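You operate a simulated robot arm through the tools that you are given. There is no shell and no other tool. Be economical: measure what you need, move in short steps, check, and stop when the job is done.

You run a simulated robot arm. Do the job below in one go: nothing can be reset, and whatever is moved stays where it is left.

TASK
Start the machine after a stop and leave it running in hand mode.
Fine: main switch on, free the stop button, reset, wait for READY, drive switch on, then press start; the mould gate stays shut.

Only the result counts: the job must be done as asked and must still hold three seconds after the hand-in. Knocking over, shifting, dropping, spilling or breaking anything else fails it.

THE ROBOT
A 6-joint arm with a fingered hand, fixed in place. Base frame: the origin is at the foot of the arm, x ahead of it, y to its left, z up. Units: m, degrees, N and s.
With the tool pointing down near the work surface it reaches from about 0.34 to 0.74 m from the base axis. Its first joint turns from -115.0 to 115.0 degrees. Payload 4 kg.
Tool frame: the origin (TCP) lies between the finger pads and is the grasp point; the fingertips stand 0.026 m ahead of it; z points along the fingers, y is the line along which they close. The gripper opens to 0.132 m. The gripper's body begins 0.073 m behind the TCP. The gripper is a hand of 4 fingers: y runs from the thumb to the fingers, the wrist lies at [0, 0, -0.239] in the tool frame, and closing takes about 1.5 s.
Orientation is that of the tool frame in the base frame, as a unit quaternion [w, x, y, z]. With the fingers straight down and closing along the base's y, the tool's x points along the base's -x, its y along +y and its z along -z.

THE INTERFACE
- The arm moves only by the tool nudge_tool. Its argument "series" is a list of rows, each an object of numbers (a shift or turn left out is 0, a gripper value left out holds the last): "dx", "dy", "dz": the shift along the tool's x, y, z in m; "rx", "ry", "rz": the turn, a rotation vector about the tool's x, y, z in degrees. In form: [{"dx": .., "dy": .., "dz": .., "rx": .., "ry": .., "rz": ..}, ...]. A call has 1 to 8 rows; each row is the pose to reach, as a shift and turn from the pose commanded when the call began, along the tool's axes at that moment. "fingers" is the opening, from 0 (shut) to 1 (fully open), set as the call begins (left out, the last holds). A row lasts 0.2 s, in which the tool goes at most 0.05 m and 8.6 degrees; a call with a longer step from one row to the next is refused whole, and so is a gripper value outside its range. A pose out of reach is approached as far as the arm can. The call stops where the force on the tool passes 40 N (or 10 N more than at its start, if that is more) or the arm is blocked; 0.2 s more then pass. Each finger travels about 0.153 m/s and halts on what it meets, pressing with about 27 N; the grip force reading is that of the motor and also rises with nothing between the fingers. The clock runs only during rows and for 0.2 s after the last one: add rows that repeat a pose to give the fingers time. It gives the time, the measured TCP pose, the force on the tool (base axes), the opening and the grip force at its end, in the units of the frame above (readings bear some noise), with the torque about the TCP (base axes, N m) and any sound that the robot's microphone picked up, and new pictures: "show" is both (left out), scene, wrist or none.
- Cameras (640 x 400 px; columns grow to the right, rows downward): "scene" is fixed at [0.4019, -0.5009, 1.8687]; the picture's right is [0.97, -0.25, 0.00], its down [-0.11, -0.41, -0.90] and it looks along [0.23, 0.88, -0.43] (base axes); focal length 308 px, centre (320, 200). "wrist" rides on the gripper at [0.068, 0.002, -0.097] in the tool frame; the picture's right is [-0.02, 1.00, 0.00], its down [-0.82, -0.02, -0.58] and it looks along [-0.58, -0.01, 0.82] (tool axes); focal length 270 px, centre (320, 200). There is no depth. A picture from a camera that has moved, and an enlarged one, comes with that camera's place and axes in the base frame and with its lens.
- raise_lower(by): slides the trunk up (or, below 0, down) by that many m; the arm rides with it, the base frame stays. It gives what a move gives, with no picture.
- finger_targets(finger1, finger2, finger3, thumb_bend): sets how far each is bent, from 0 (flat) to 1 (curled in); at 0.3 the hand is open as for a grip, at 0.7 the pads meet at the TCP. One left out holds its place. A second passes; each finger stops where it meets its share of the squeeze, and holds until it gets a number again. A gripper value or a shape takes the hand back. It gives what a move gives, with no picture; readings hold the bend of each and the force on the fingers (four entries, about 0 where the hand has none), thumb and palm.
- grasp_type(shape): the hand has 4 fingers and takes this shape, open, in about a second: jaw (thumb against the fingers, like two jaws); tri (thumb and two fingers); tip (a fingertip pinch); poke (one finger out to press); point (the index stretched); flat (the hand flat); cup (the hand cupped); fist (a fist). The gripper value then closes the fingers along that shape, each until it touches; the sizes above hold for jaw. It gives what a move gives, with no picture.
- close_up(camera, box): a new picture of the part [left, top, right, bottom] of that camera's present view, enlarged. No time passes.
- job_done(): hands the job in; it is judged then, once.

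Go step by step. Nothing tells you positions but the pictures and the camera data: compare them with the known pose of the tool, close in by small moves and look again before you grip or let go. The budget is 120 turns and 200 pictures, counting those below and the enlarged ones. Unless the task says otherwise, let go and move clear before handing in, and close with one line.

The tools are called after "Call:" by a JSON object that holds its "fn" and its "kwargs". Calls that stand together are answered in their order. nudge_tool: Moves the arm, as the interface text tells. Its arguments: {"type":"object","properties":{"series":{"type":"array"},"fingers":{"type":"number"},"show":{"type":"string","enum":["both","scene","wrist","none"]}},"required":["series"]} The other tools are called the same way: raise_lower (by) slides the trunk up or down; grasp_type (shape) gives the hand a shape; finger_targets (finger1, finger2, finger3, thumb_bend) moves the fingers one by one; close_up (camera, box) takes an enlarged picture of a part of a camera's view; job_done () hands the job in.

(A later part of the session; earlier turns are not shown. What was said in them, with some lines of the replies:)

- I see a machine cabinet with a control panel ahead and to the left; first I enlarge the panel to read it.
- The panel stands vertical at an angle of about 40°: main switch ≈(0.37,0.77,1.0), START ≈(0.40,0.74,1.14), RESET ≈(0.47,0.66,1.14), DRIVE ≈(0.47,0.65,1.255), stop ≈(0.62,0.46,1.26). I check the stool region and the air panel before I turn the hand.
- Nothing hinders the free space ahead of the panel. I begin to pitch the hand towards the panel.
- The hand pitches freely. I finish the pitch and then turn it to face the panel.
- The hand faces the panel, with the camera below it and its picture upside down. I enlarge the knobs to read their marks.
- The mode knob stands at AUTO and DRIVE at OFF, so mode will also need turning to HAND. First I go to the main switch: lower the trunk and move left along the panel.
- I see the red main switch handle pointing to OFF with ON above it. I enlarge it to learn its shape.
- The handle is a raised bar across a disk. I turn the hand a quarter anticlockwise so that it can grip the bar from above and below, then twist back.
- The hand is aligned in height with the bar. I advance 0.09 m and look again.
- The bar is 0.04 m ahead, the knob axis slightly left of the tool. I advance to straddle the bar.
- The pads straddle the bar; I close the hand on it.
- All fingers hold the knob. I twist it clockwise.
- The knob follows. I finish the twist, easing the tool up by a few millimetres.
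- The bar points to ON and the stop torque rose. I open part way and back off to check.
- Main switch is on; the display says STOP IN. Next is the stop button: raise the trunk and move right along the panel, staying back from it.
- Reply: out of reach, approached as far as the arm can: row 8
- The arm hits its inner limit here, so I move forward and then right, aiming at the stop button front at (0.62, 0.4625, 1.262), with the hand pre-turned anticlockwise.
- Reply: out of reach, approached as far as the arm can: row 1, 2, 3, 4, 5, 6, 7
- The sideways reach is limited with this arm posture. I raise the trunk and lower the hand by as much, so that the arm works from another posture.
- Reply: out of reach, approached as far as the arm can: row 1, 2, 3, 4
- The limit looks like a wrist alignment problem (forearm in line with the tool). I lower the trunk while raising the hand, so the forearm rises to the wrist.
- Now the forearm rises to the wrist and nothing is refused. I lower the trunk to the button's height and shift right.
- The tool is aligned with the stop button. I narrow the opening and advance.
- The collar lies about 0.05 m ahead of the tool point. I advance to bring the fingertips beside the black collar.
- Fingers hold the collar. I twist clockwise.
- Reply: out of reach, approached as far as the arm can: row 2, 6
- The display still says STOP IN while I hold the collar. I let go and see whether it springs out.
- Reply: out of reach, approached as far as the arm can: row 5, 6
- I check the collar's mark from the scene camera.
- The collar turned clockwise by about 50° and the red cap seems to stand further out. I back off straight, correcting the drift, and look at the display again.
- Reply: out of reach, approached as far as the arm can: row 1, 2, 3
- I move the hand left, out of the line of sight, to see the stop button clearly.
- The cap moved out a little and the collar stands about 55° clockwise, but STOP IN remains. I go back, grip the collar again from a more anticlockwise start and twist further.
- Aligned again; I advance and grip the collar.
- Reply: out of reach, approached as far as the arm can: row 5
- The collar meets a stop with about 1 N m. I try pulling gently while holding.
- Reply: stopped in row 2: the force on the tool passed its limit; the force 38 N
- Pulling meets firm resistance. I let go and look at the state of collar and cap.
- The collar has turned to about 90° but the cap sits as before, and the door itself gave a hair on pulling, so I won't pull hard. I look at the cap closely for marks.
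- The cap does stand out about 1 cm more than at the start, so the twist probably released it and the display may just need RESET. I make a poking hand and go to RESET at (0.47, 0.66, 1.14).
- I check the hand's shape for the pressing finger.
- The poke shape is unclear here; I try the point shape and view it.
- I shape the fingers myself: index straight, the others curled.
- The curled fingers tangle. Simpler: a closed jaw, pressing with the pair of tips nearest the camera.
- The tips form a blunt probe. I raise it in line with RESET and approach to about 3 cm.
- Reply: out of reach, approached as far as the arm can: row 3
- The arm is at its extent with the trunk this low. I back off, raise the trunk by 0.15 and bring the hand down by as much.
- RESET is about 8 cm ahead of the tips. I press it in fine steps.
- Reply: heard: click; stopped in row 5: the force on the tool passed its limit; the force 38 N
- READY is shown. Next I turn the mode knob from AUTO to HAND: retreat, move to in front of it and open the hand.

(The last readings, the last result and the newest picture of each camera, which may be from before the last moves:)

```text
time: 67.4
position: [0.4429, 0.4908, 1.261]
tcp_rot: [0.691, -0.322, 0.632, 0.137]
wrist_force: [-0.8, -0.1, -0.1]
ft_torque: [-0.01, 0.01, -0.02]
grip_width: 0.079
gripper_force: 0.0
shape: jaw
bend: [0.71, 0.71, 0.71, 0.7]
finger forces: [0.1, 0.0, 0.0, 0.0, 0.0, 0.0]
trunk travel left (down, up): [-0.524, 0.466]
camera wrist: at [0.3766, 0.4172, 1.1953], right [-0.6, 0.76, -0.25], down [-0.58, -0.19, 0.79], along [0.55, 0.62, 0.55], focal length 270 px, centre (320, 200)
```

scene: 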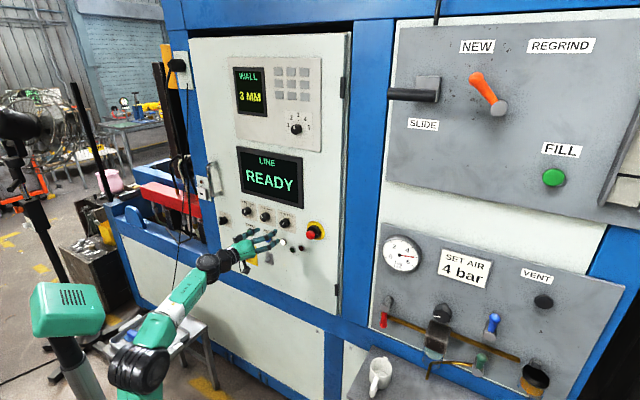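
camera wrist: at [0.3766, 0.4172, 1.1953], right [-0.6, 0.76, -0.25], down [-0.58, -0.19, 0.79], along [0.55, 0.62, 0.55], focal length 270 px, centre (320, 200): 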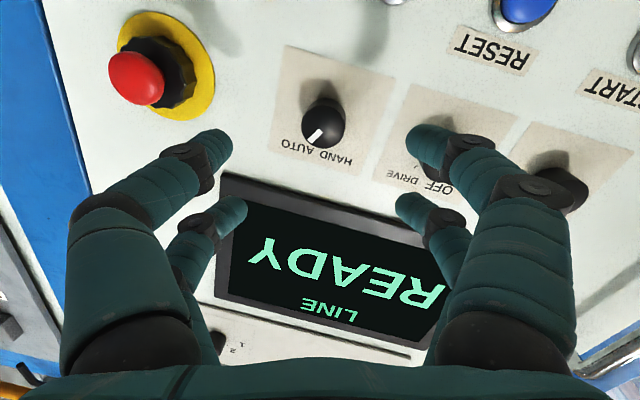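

The knob is straight ahead, about 0.1 m. I advance and look again.

Call:
{"fn": "nudge_tool", "kwargs": {"series": [{"dz": 0.035, "dx": -0.002}, {"dz": 0.07, "dx": -0.002}, {"dz": 0.08, "dx": -0.002}], "show": "wrist"}}

Call:
{"fn": "close_up", "kwargs": {"camera": "scene", "box": [250, 200, 310, 240]}}

```text
time: 68.2
position: [0.5059, 0.5392, 1.2645]
tcp_rot: [0.691, -0.324, 0.632, 0.138]
wrist_force: [1.2, 0.1, 0.1]
ft_torque: [0.01, -0.01, 0.03]
grip_width: 0.0786
gripper_force: 0.2
shape: jaw
bend: [0.71, 0.71, 0.71, 0.7]
finger forces: [0.1, 0.1, 0.0, 0.1, 0.0, 0.0]
trunk travel left (down, up): [-0.524, 0.466]
camera wrist: at [0.4404, 0.4681, 1.1989], right [-0.6, 0.76, -0.25], down [-0.57, -0.19, 0.79], along [0.56, 0.62, 0.55], focal length 270 px, centre (320, 200)
```

wrist: 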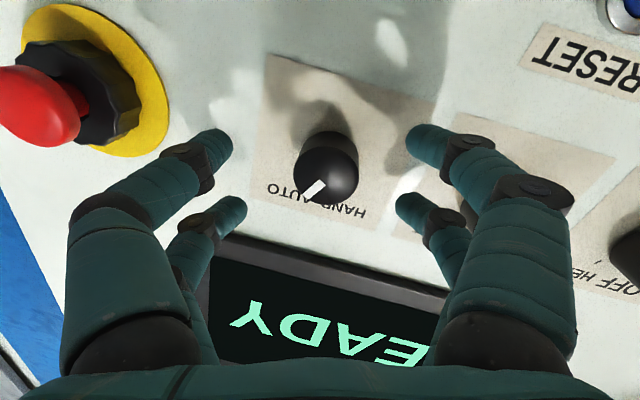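

```text
10.00 times, centred on (280, 220) of scene
camera zoom: at [0.4019, -0.5009, 1.8687], right [0.97, -0.25, 0.0], down [-0.11, -0.41, -0.9], along [0.23, 0.88, -0.43], focal length 3085 px, centre (720, 0)
```

zoom: 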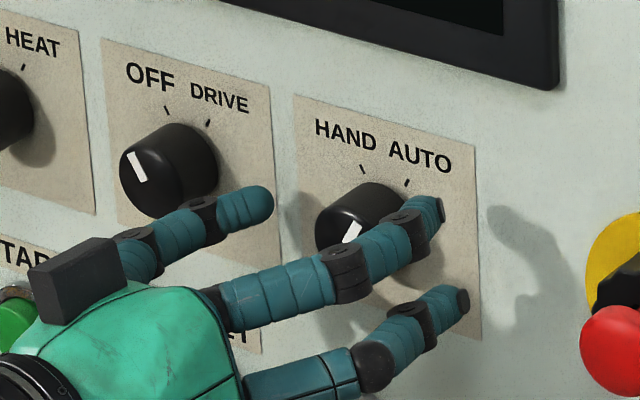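

I advance 2 cm further, close on the knob.

Call:
{"fn": "nudge_tool", "kwargs": {"series": [{"dz": 0.01, "dy": 0.0025}, {"dz": 0.02, "dy": 0.0025}], "show": "none"}}

Call:
{"fn": "nudge_tool", "kwargs": {"series": [{"dz": 0}, {"dz": 0}, {"dz": 0}, {"dz": 0}, {"dz": 0}], "fingers": 0, "show": "wrist"}}

```text
time: 68.8
position: [0.5174, 0.5517, 1.2636]
tcp_rot: [0.692, -0.322, 0.632, 0.138]
wrist_force: [-11.2, -10.3, -4.5]
ft_torque: [-0.16, -0.12, 0.69]
grip_width: 0.0787
gripper_force: 0.0
shape: jaw
bend: [0.71, 0.73, 0.71, 0.7]
finger forces: [0.7, 13.5, 0.0, 0.0, 0.0, 0.0]
trunk travel left (down, up): [-0.524, 0.466]
```

```text
time: 70.0
position: [0.5187, 0.5497, 1.2651]
tcp_rot: [0.692, -0.322, 0.631, 0.137]
wrist_force: [-3.2, -9.5, 4.1]
ft_torque: [-0.08, 0.1, -0.08]
grip_width: 0.0003
gripper_force: 26.3
shape: jaw
bend: [0.66, 0.76, 0.67, 0.67]
finger forces: [0.0, 15.0, 40.1, 0.0, 0.0, 0.0]
trunk travel left (down, up): [-0.524, 0.466]
camera wrist: at [0.4529, 0.4789, 1.1993], right [-0.6, 0.76, -0.25], down [-0.58, -0.2, 0.79], along [0.55, 0.62, 0.56], focal length 270 px, centre (320, 200)
```

wrist: 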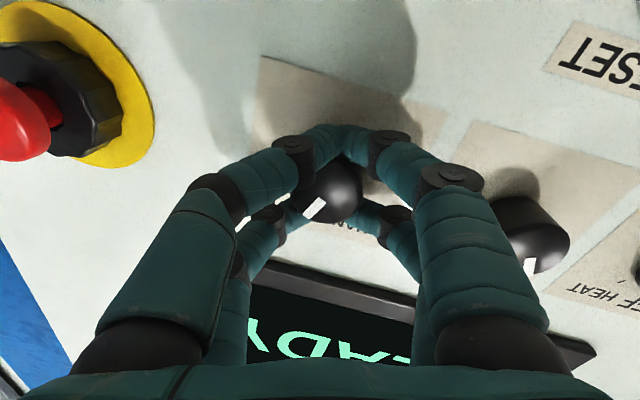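

The front finger pair closed below the small knob. I open, lower the tool by 2.7 cm so that the rear pair straddles the knob, and close again.

Call:
{"fn": "nudge_tool", "kwargs": {"series": [{"dz": -0.006}, {"dz": -0.006}, {"dz": -0.006}, {"dz": -0.006}, {"dz": -0.006, "dx": 0.014, "dy": 0.003}, {"dz": -0.006, "dx": 0.027, "dy": 0.006}], "fingers": 0.6, "show": "wrist"}}

Call:
{"fn": "close_up", "kwargs": {"camera": "scene", "box": [250, 200, 310, 240]}}

```text
time: 71.4
position: [0.5176, 0.5488, 1.2362]
tcp_rot: [0.691, -0.323, 0.632, 0.139]
wrist_force: [-1.9, -0.9, 0.1]
ft_torque: [0.03, -0.01, 0.08]
grip_width: 0.0785
gripper_force: 0.1
shape: jaw
bend: [0.71, 0.72, 0.71, 0.7]
finger forces: [0.1, 2.1, 0.1, 0.0, 0.0, 0.0]
trunk travel left (down, up): [-0.524, 0.466]
camera wrist: at [0.4509, 0.4761, 1.1699], right [-0.6, 0.76, -0.25], down [-0.57, -0.2, 0.79], along [0.56, 0.62, 0.55], focal length 270 px, centre (320, 200)
```

wrist: 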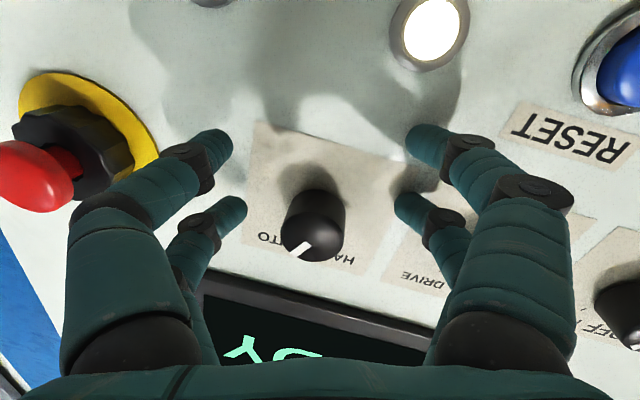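

```text
10.00 times, centred on (280, 220) of scene
camera zoom: at [0.4019, -0.5009, 1.8687], right [0.97, -0.25, 0.0], down [-0.11, -0.41, -0.9], along [0.23, 0.88, -0.43], focal length 3085 px, centre (720, 0)
```

zoom: 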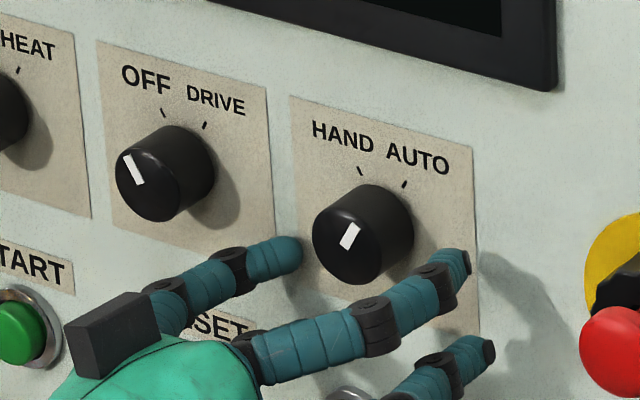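

The rear pair now straddles the knob. I close on it.

Call:
{"fn": "nudge_tool", "kwargs": {"series": [{"dz": -0.002, "dy": -0.003}, {"dz": -0.002, "dy": -0.003}, {"dz": -0.002, "dy": -0.003}, {"dz": -0.002, "dy": -0.003}, {"dz": -0.002, "dy": -0.003}], "fingers": 0, "show": "wrist"}}

Call:
{"fn": "close_up", "kwargs": {"camera": "scene", "box": [250, 200, 310, 240]}}

```text
time: 72.6
position: [0.5204, 0.5433, 1.2342]
tcp_rot: [0.69, -0.321, 0.634, 0.137]
wrist_force: [12.4, -10.3, -2.4]
ft_torque: [0.16, 0.34, -0.28]
grip_width: 0.0001
gripper_force: 27.4
shape: jaw
bend: [0.6, 0.77, 0.72, 0.7]
finger forces: [0.1, 11.9, 25.0, 0.1, 0.0, 0.0]
trunk travel left (down, up): [-0.524, 0.466]
camera wrist: at [0.4538, 0.4708, 1.1703], right [-0.6, 0.76, -0.25], down [-0.57, -0.19, 0.8], along [0.56, 0.62, 0.55], focal length 270 px, centre (320, 200)
```

wrist: 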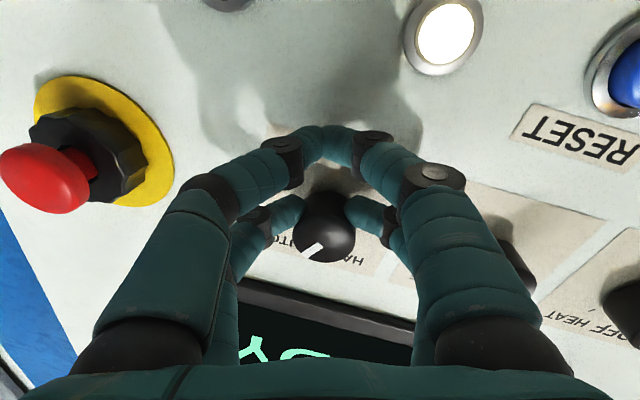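

```text
10.00 times, centred on (280, 220) of scene
camera zoom: at [0.4019, -0.5009, 1.8687], right [0.97, -0.25, 0.0], down [-0.11, -0.41, -0.9], along [0.23, 0.88, -0.43], focal length 3085 px, centre (720, 0)
```

zoom: 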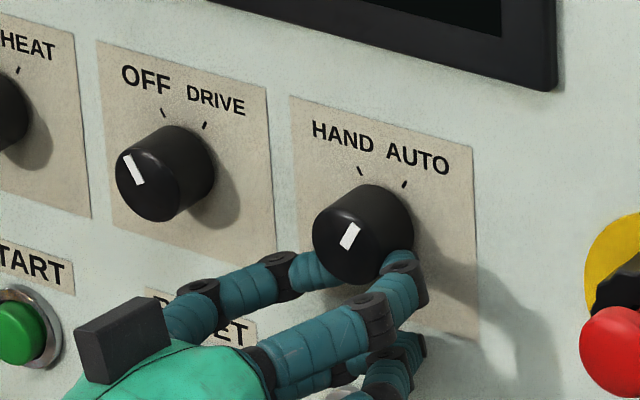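

The knob is held. I twist it anticlockwise about its own axis.

Call:
{"fn": "nudge_tool", "kwargs": {"series": [{"rz": -8, "dx": -0.0003, "dy": -0.0042}, {"rz": -16, "dx": -0.0012, "dy": -0.0083}, {"rz": -24, "dx": -0.0026, "dy": -0.0122}, {"rz": -32, "dx": -0.0046, "dy": -0.0159}, {"rz": -40, "dx": -0.007, "dy": -0.0193}, {"rz": -48, "dx": -0.0099, "dy": -0.0223}, {"rz": -56, "dx": -0.0132, "dy": -0.0249}], "show": "wrist"}}

Call:
{"fn": "close_up", "kwargs": {"camera": "scene", "box": [250, 200, 310, 240]}}

```text
time: 74.2
position: [0.5328, 0.5262, 1.2572]
tcp_rot: [0.674, -0.58, 0.408, -0.205]
wrist_force: [22.7, -11.6, 2.9]
ft_torque: [0.31, 0.11, -0.6]
grip_width: 0.0
gripper_force: 27.1
shape: jaw
bend: [0.6, 0.77, 0.72, 0.7]
finger forces: [0.1, 11.6, 28.4, 0.0, 0.0, 0.0]
trunk travel left (down, up): [-0.524, 0.466]
camera wrist: at [0.4969, 0.4158, 1.2342], right [-0.21, 0.26, -0.94], down [-0.93, 0.25, 0.28], along [0.31, 0.93, 0.19], focal length 270 px, centre (320, 200)
```

wrist: 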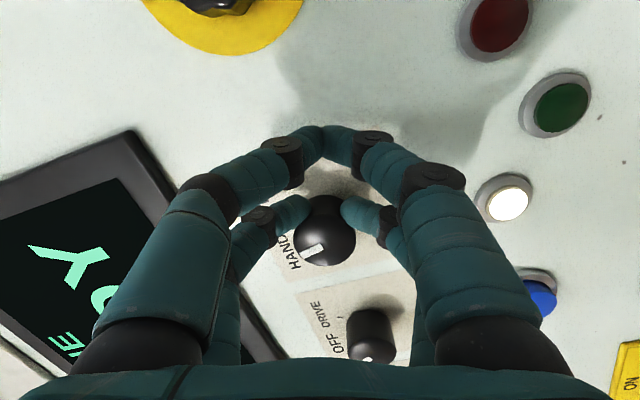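

```text
10.00 times, centred on (280, 220) of scene
camera zoom: at [0.4019, -0.5009, 1.8687], right [0.97, -0.25, 0.0], down [-0.11, -0.41, -0.9], along [0.23, 0.88, -0.43], focal length 3085 px, centre (720, 0)
```

zoom: 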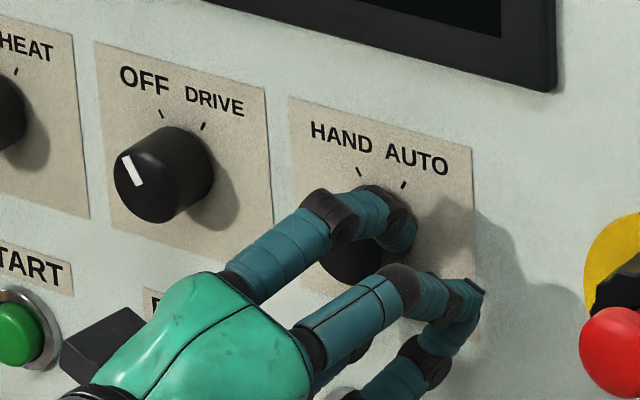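

The mark turned towards HAND. I open and retreat to check.

Call:
{"fn": "nudge_tool", "kwargs": {"series": [{"dz": 0}, {"dz": 0}, {"dz": 0}, {"dz": -0.04}, {"dz": -0.08}, {"dz": -0.11}], "fingers": 0.6, "show": "both"}}

Call:
{"fn": "close_up", "kwargs": {"camera": "scene", "box": [250, 200, 310, 240]}}

```text
time: 75.6
position: [0.4399, 0.4625, 1.2562]
tcp_rot: [0.675, -0.582, 0.406, -0.204]
wrist_force: [0.4, 0.4, 0.2]
ft_torque: [-0.03, -0.03, -0.01]
grip_width: 0.0785
gripper_force: 0.0
shape: jaw
bend: [0.71, 0.71, 0.71, 0.7]
finger forces: [0.1, 0.0, 0.0, 0.0, 0.0, 0.1]
trunk travel left (down, up): [-0.524, 0.466]
camera wrist: at [0.4046, 0.3524, 1.2343], right [-0.21, 0.26, -0.94], down [-0.93, 0.25, 0.28], along [0.31, 0.93, 0.19], focal length 270 px, centre (320, 200)
```

scene: 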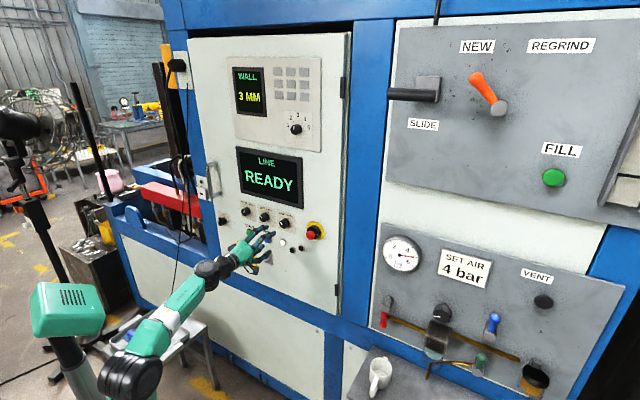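
wrist: 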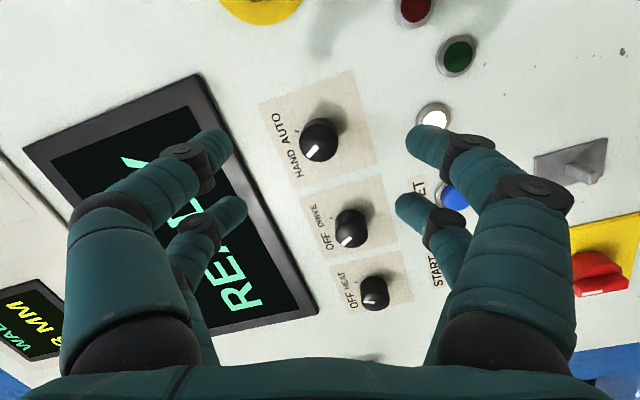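

```text
10.00 times, centred on (280, 220) of scene
camera zoom: at [0.4019, -0.5009, 1.8687], right [0.97, -0.25, 0.0], down [-0.11, -0.41, -0.9], along [0.23, 0.88, -0.43], focal length 3085 px, centre (720, 0)
```

zoom: 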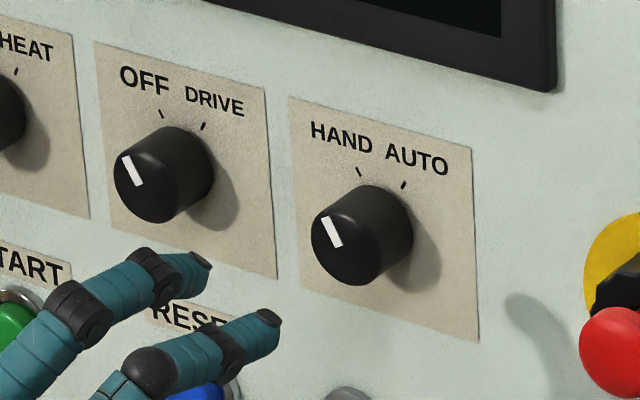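

Mode is at HAND and READY stays. Now I move left to the DRIVE knob, keeping the hand pre-turned.

Call:
{"fn": "nudge_tool", "kwargs": {"series": [{"dx": -0.045, "dy": 0.018}, {"dx": -0.0933, "dy": 0.037, "dz": 0.005}, {"dx": -0.0933, "dy": 0.037, "dz": 0.035}, {"dx": -0.0933, "dy": 0.037, "dz": 0.065}], "show": "both"}}

Call:
{"fn": "close_up", "kwargs": {"camera": "scene", "box": [235, 195, 295, 235]}}

```text
refused: row 2 steps farther than a row can; nothing moved
```

```text
10.00 times, centred on (265, 215) of scene
camera zoom: at [0.4019, -0.5009, 1.8687], right [0.97, -0.25, 0.0], down [-0.11, -0.41, -0.9], along [0.23, 0.88, -0.43], focal length 3085 px, centre (870, 50)
```

zoom: 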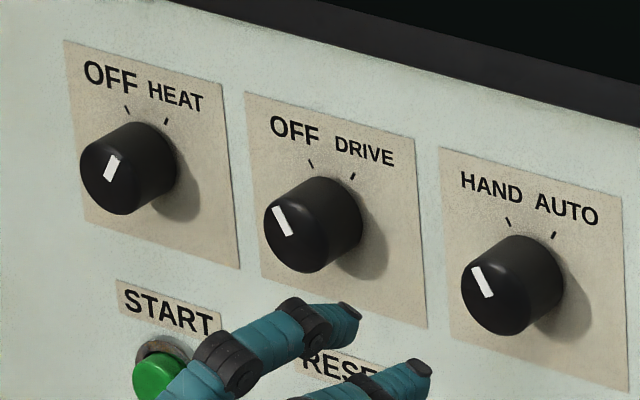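

A row was too long; I split it.

Call:
{"fn": "nudge_tool", "kwargs": {"series": [{"dx": -0.031, "dy": 0.012}, {"dx": -0.062, "dy": 0.025}, {"dx": -0.0933, "dy": 0.037}, {"dx": -0.0933, "dy": 0.037, "dz": 0.035}, {"dx": -0.0933, "dy": 0.037, "dz": 0.065}], "show": "wrist"}}

Call:
{"fn": "close_up", "kwargs": {"camera": "scene", "box": [235, 195, 295, 235]}}

```text
time: 76.8
position: [0.4312, 0.5815, 1.2482]
tcp_rot: [0.674, -0.582, 0.406, -0.204]
wrist_force: [0.3, 0.4, 0.0]
ft_torque: [-0.01, 0.01, 0.02]
grip_width: 0.0789
gripper_force: 0.1
shape: jaw
bend: [0.71, 0.71, 0.71, 0.7]
finger forces: [0.1, 0.1, 0.1, 0.0, 0.0, 0.0]
trunk travel left (down, up): [-0.524, 0.466]
camera wrist: at [0.3953, 0.4714, 1.2265], right [-0.21, 0.26, -0.94], down [-0.93, 0.25, 0.28], along [0.31, 0.93, 0.19], focal length 270 px, centre (320, 200)
```

wrist: 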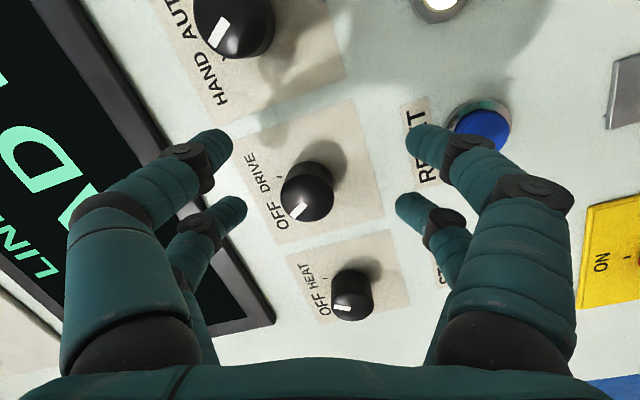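

```text
10.00 times, centred on (265, 215) of scene
camera zoom: at [0.4019, -0.5009, 1.8687], right [0.97, -0.25, 0.0], down [-0.11, -0.41, -0.9], along [0.23, 0.88, -0.43], focal length 3085 px, centre (870, 50)
```

zoom: 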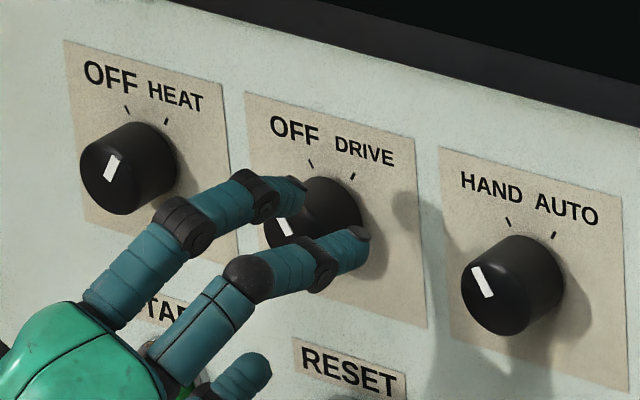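

The knob lies slightly off; I correct and advance so the rear pair straddles it.

Call:
{"fn": "nudge_tool", "kwargs": {"series": [{"dx": -0.009, "dy": -0.008, "dz": 0.01}, {"dx": -0.009, "dy": -0.008, "dz": 0.025}, {"dx": -0.009, "dy": -0.008, "dz": 0.037}], "show": "wrist"}}

Call:
{"fn": "close_up", "kwargs": {"camera": "scene", "box": [235, 195, 295, 235]}}

```text
time: 77.6
position: [0.4556, 0.6081, 1.2598]
tcp_rot: [0.674, -0.581, 0.407, -0.204]
wrist_force: [0.7, 0.1, -0.3]
ft_torque: [0.03, -0.02, 0.0]
grip_width: 0.0787
gripper_force: 0.0
shape: jaw
bend: [0.71, 0.71, 0.71, 0.7]
finger forces: [0.0, 0.0, 0.1, 0.0, 0.0, 0.0]
trunk travel left (down, up): [-0.524, 0.466]
camera wrist: at [0.4196, 0.4984, 1.238], right [-0.21, 0.26, -0.94], down [-0.93, 0.25, 0.28], along [0.31, 0.93, 0.19], focal length 270 px, centre (320, 200)
```

wrist: 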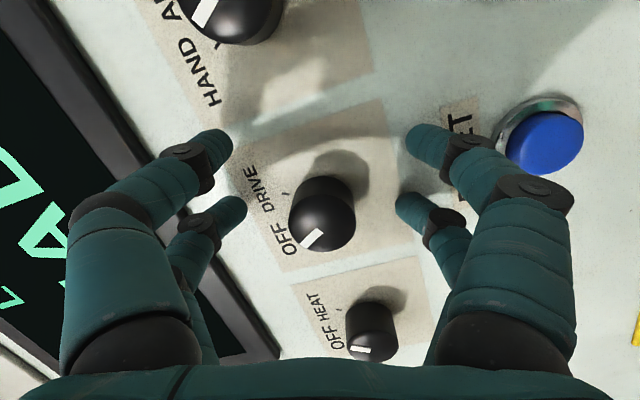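

```text
10.00 times, centred on (265, 215) of scene
camera zoom: at [0.4019, -0.5009, 1.8687], right [0.97, -0.25, 0.0], down [-0.11, -0.41, -0.9], along [0.23, 0.88, -0.43], focal length 3085 px, centre (870, 50)
```

zoom: 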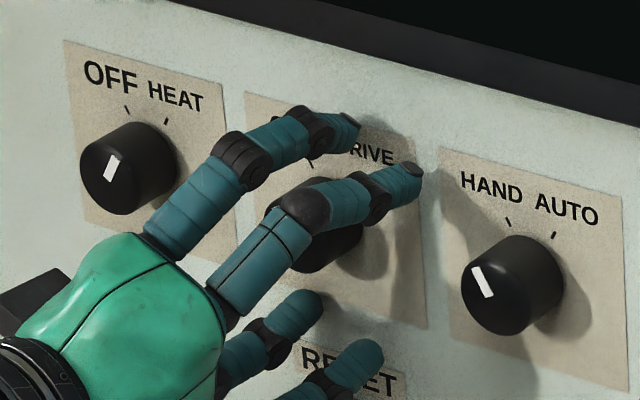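

Well aligned; I close on the knob.

Call:
{"fn": "nudge_tool", "kwargs": {"series": [{"dy": 0.002}, {"dy": 0.002}, {"dy": 0.002}, {"dy": 0.002}, {"dy": 0.002}], "fingers": 0, "show": "wrist"}}

```text
time: 78.8
position: [0.4567, 0.6076, 1.258]
tcp_rot: [0.674, -0.582, 0.407, -0.204]
wrist_force: [4.0, 0.9, 0.5]
ft_torque: [-0.01, 0.05, -0.06]
grip_width: 0.0011
gripper_force: 27.2
shape: jaw
bend: [0.62, 0.73, 0.73, 0.7]
finger forces: [0.1, 22.8, 24.1, 0.1, 0.0, 0.0]
trunk travel left (down, up): [-0.524, 0.466]
camera wrist: at [0.4202, 0.4985, 1.236], right [-0.21, 0.26, -0.94], down [-0.93, 0.25, 0.28], along [0.31, 0.93, 0.19], focal length 270 px, centre (320, 200)
```

wrist: 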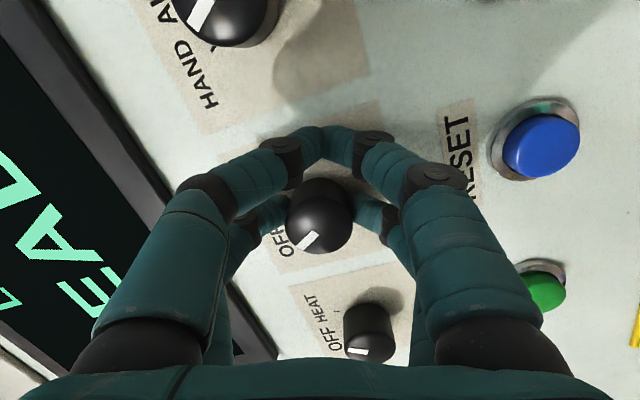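

Firm grip. I twist clockwise about the knob's axis.

Call:
{"fn": "nudge_tool", "kwargs": {"series": [{"rz": 8, "dx": -0.0003, "dy": 0.0036}, {"rz": 16, "dx": -0.001, "dy": 0.0072}, {"rz": 24, "dx": -0.0022, "dy": 0.0106}, {"rz": 32, "dx": -0.004, "dy": 0.0138}, {"rz": 40, "dx": -0.0061, "dy": 0.0167}, {"rz": 48, "dx": -0.0086, "dy": 0.0193}, {"rz": 56, "dx": -0.0115, "dy": 0.0216}], "show": "both"}}

Call:
{"fn": "close_up", "kwargs": {"camera": "wrist", "box": [240, 130, 400, 270]}}

```text
time: 80.4
position: [0.4444, 0.6207, 1.2434]
tcp_rot: [0.692, -0.322, 0.632, 0.138]
wrist_force: [7.4, 2.5, 14.7]
ft_torque: [0.05, 0.0, 0.09]
grip_width: 0.0002
gripper_force: 27.6
shape: jaw
bend: [0.62, 0.74, 0.72, 0.7]
finger forces: [0.1, 20.1, 27.6, 0.0, 0.1, 0.0]
trunk travel left (down, up): [-0.524, 0.466]
camera wrist: at [0.3798, 0.5486, 1.1773], right [-0.6, 0.76, -0.25], down [-0.57, -0.2, 0.79], along [0.56, 0.62, 0.56], focal length 270 px, centre (320, 200)
```

scene: 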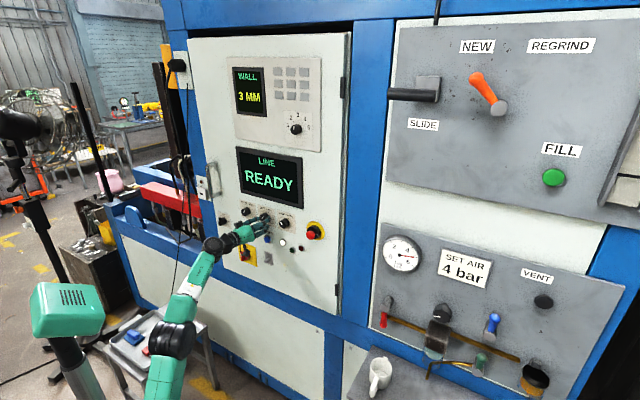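
wrist: 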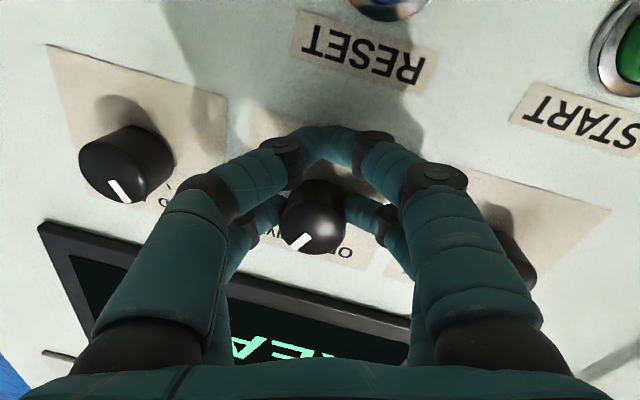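

```text
2.86 times, centred on (320, 200) of wrist
camera zoom: at [0.3798, 0.5486, 1.1773], right [-0.6, 0.76, -0.25], down [-0.57, -0.2, 0.79], along [0.56, 0.62, 0.56], focal length 772 px, centre (320, 200)
```

zoom: 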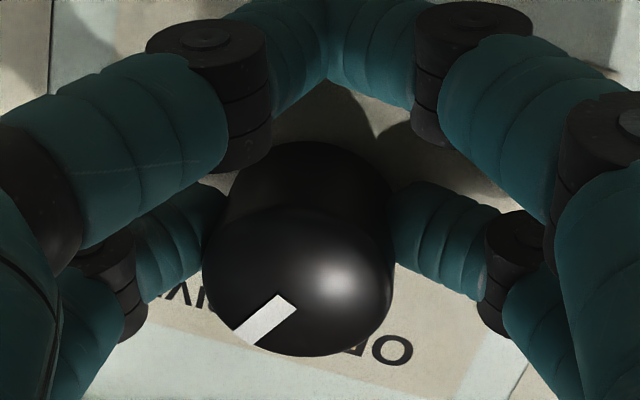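

The mark points to DRIVE. I release, retreat and check.

Call:
{"fn": "nudge_tool", "kwargs": {"series": [{"dz": 0}, {"dz": 0}, {"dz": 0}, {"dz": -0.04}, {"dz": -0.08}, {"dz": -0.1}], "fingers": 0.6, "show": "wrist"}}

Call:
{"fn": "close_up", "kwargs": {"camera": "scene", "box": [210, 130, 350, 270]}}

```text
time: 81.8
position: [0.3652, 0.5607, 1.2427]
tcp_rot: [0.691, -0.323, 0.632, 0.136]
wrist_force: [-0.4, 0.4, -0.5]
ft_torque: [0.0, -0.01, 0.03]
grip_width: 0.0788
gripper_force: 0.0
shape: jaw
bend: [0.71, 0.71, 0.71, 0.7]
finger forces: [0.0, 0.0, 0.0, 0.0, 0.0, 0.1]
trunk travel left (down, up): [-0.524, 0.466]
camera wrist: at [0.3009, 0.4885, 1.1768], right [-0.6, 0.76, -0.25], down [-0.57, -0.19, 0.8], along [0.56, 0.62, 0.55], focal length 270 px, centre (320, 200)
```

wrist: 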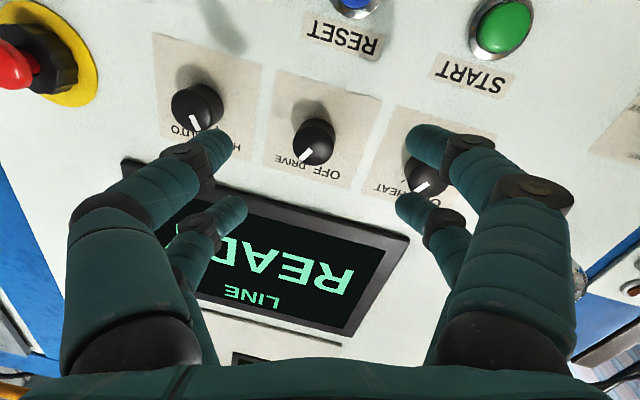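

```text
2.86 times, centred on (280, 200) of scene
camera zoom: at [0.4019, -0.5009, 1.8687], right [0.97, -0.25, 0.0], down [-0.11, -0.41, -0.9], along [0.23, 0.88, -0.43], focal length 881 px, centre (434, 200)
```

zoom: 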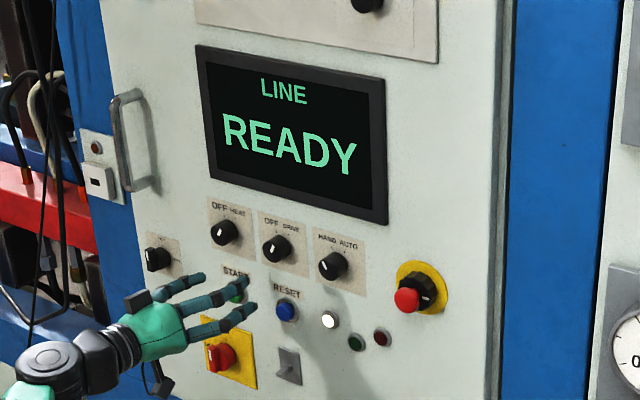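

DRIVE is on, mode HAND, READY shown. Now to START at about left 0.30, z 1.15, with the hand closed.

Call:
{"fn": "nudge_tool", "kwargs": {"series": [{"dx": 0.011, "dy": 0.031}, {"dx": 0.022, "dy": 0.062}, {"dx": 0.033, "dy": 0.094}, {"dx": 0.044, "dy": 0.125}, {"dx": 0.044, "dy": 0.125}], "fingers": 0, "show": "both"}}

```text
time: 83.0
position: [0.2993, 0.6457, 1.1634]
tcp_rot: [0.691, -0.324, 0.632, 0.137]
wrist_force: [0.2, 0.2, 0.1]
ft_torque: [0.0, -0.01, -0.02]
grip_width: 0.0
gripper_force: 26.9
shape: jaw
bend: [0.63, 0.64, 0.64, 0.7]
finger forces: [0.1, 0.1, 0.0, 0.0, 0.1, 0.1]
trunk travel left (down, up): [-0.524, 0.466]
camera wrist: at [0.2329, 0.5729, 1.0991], right [-0.6, 0.76, -0.25], down [-0.57, -0.19, 0.79], along [0.56, 0.62, 0.55], focal length 270 px, centre (320, 200)
```

scene: 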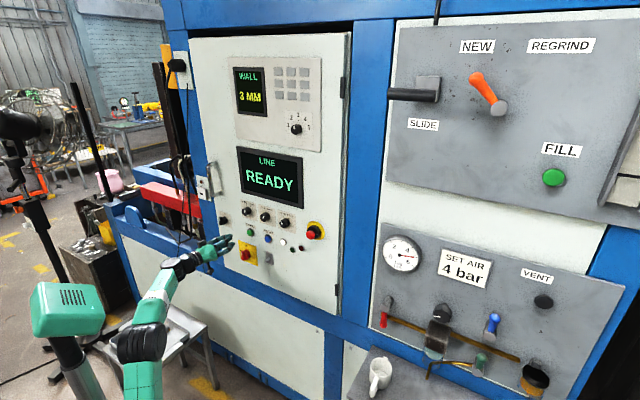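
wrist: 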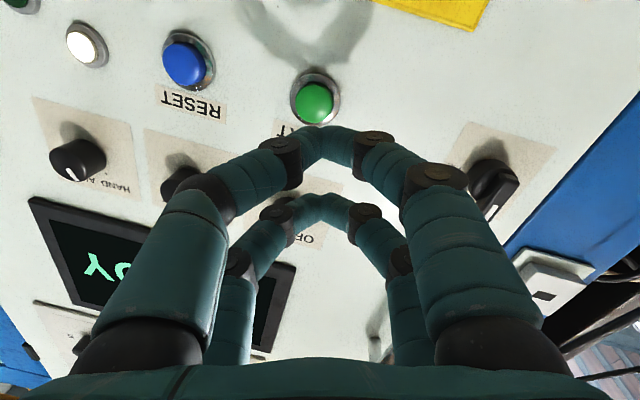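

START is straight ahead. I press it in fine steps.

Call:
{"fn": "nudge_tool", "kwargs": {"series": [{"dx": -0.008, "dy": -0.002, "dz": 0.035}, {"dx": -0.008, "dy": -0.002, "dz": 0.07}, {"dx": -0.008, "dy": -0.002, "dz": 0.08}, {"dx": -0.008, "dy": -0.002, "dz": 0.09}, {"dx": -0.008, "dy": -0.002, "dz": 0.097}, {"dx": -0.008, "dy": -0.002, "dz": 0.103}], "show": "both"}}

```text
time: 84.2
position: [0.369, 0.7015, 1.1753]
tcp_rot: [0.691, -0.322, 0.633, 0.139]
wrist_force: [-24.2, -27.2, -8.1]
ft_torque: [-0.58, 0.66, -0.34]
grip_width: 0.0
gripper_force: 27.1
shape: jaw
bend: [0.68, 0.64, 0.64, 0.7]
finger forces: [0.0, 0.0, 0.0, 0.0, 0.0, 0.0]
trunk travel left (down, up): [-0.524, 0.466]
heard: click
stopped in row 5: the force on the tool passed its limit (the readings are from after the stop); the commanded pose is now the measured one
camera wrist: at [0.3019, 0.6293, 1.1096], right [-0.6, 0.76, -0.24], down [-0.57, -0.2, 0.8], along [0.56, 0.62, 0.55], focal length 270 px, centre (320, 200)
```

scene: 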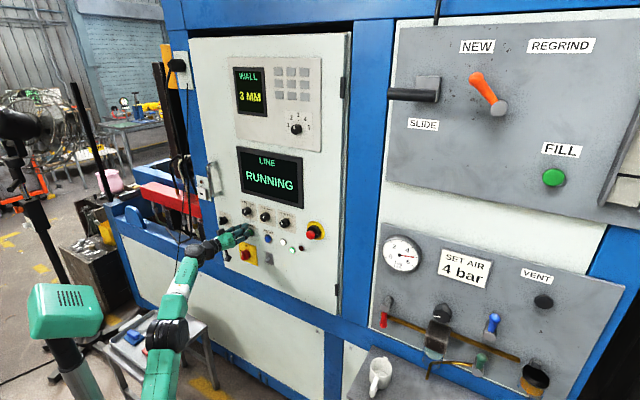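
wrist: 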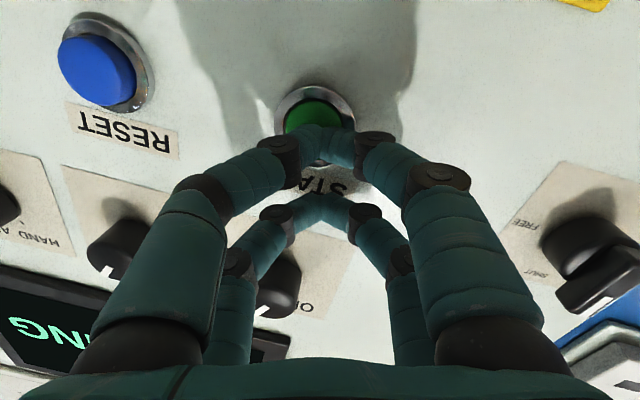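

RUNNING is shown and the green lamp is lit. I retreat and check that it holds.

Call:
{"fn": "nudge_tool", "kwargs": {"series": [{"dz": -0.04}, {"dz": -0.08}, {"dz": -0.12}, {"dz": -0.15}, {"dz": -0.15}, {"dz": -0.15}, {"dz": -0.15}, {"dz": -0.15}], "show": "both"}}

Call:
{"fn": "close_up", "kwargs": {"camera": "scene", "box": [200, 130, 350, 270]}}

```text
time: 86.0
position: [0.2546, 0.6132, 1.1728]
tcp_rot: [0.69, -0.323, 0.633, 0.138]
wrist_force: [-1.0, -0.1, -0.6]
ft_torque: [-0.01, -0.01, -0.02]
grip_width: 0.0001
gripper_force: 27.3
shape: jaw
bend: [0.66, 0.64, 0.64, 0.7]
finger forces: [0.0, 0.1, 0.0, 0.0, 0.0, 0.0]
trunk travel left (down, up): [-0.524, 0.466]
camera wrist: at [0.1894, 0.5409, 1.1077], right [-0.6, 0.76, -0.25], down [-0.57, -0.2, 0.8], along [0.56, 0.62, 0.55], focal length 270 px, centre (320, 200)
```

scene: 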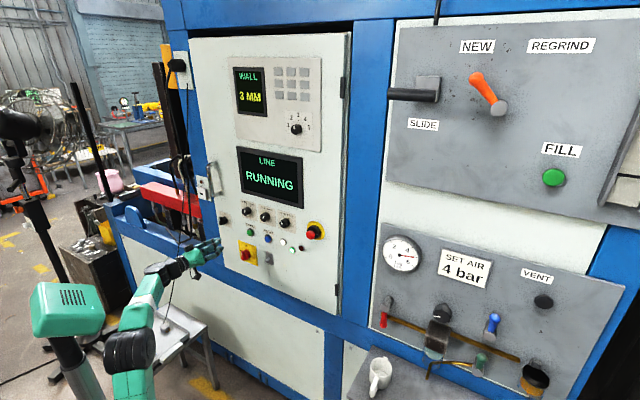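
wrist: 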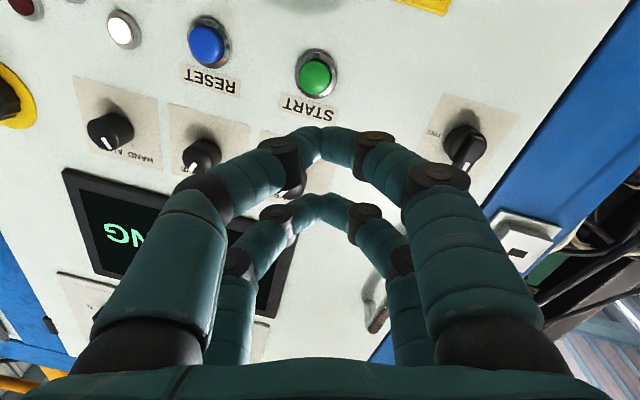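

```text
2.86 times, centred on (275, 200) of scene
camera zoom: at [0.4019, -0.5009, 1.8687], right [0.97, -0.25, 0.0], down [-0.11, -0.41, -0.9], along [0.23, 0.88, -0.43], focal length 881 px, centre (449, 200)
```

zoom: 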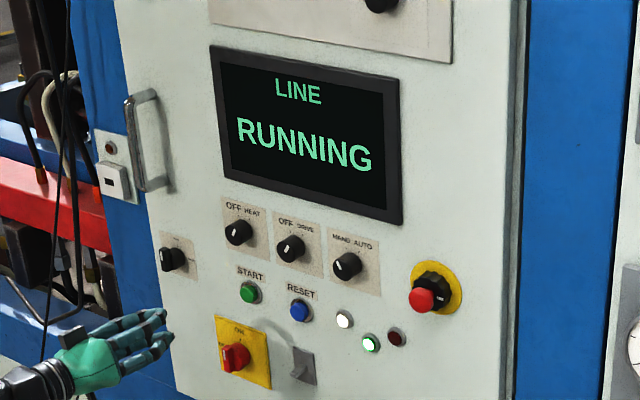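

The line shows RUNNING, the mode knob is at HAND, drive and main switch are on, the gate knob has not been touched, and the hand is clear. I hand the job in.

Call:
{"fn": "job_done", "kwargs": {}}

```text
The job is handed in.
```

The machine is running in hand mode: the display shows RUNNING, and the main switch and drive are on. The mode knob was on AUTO, so I turned it to HAND. The stop button is free and I left the mould gate knob alone. Pulling on the stop button also swung the panel door out by a few millimetres.
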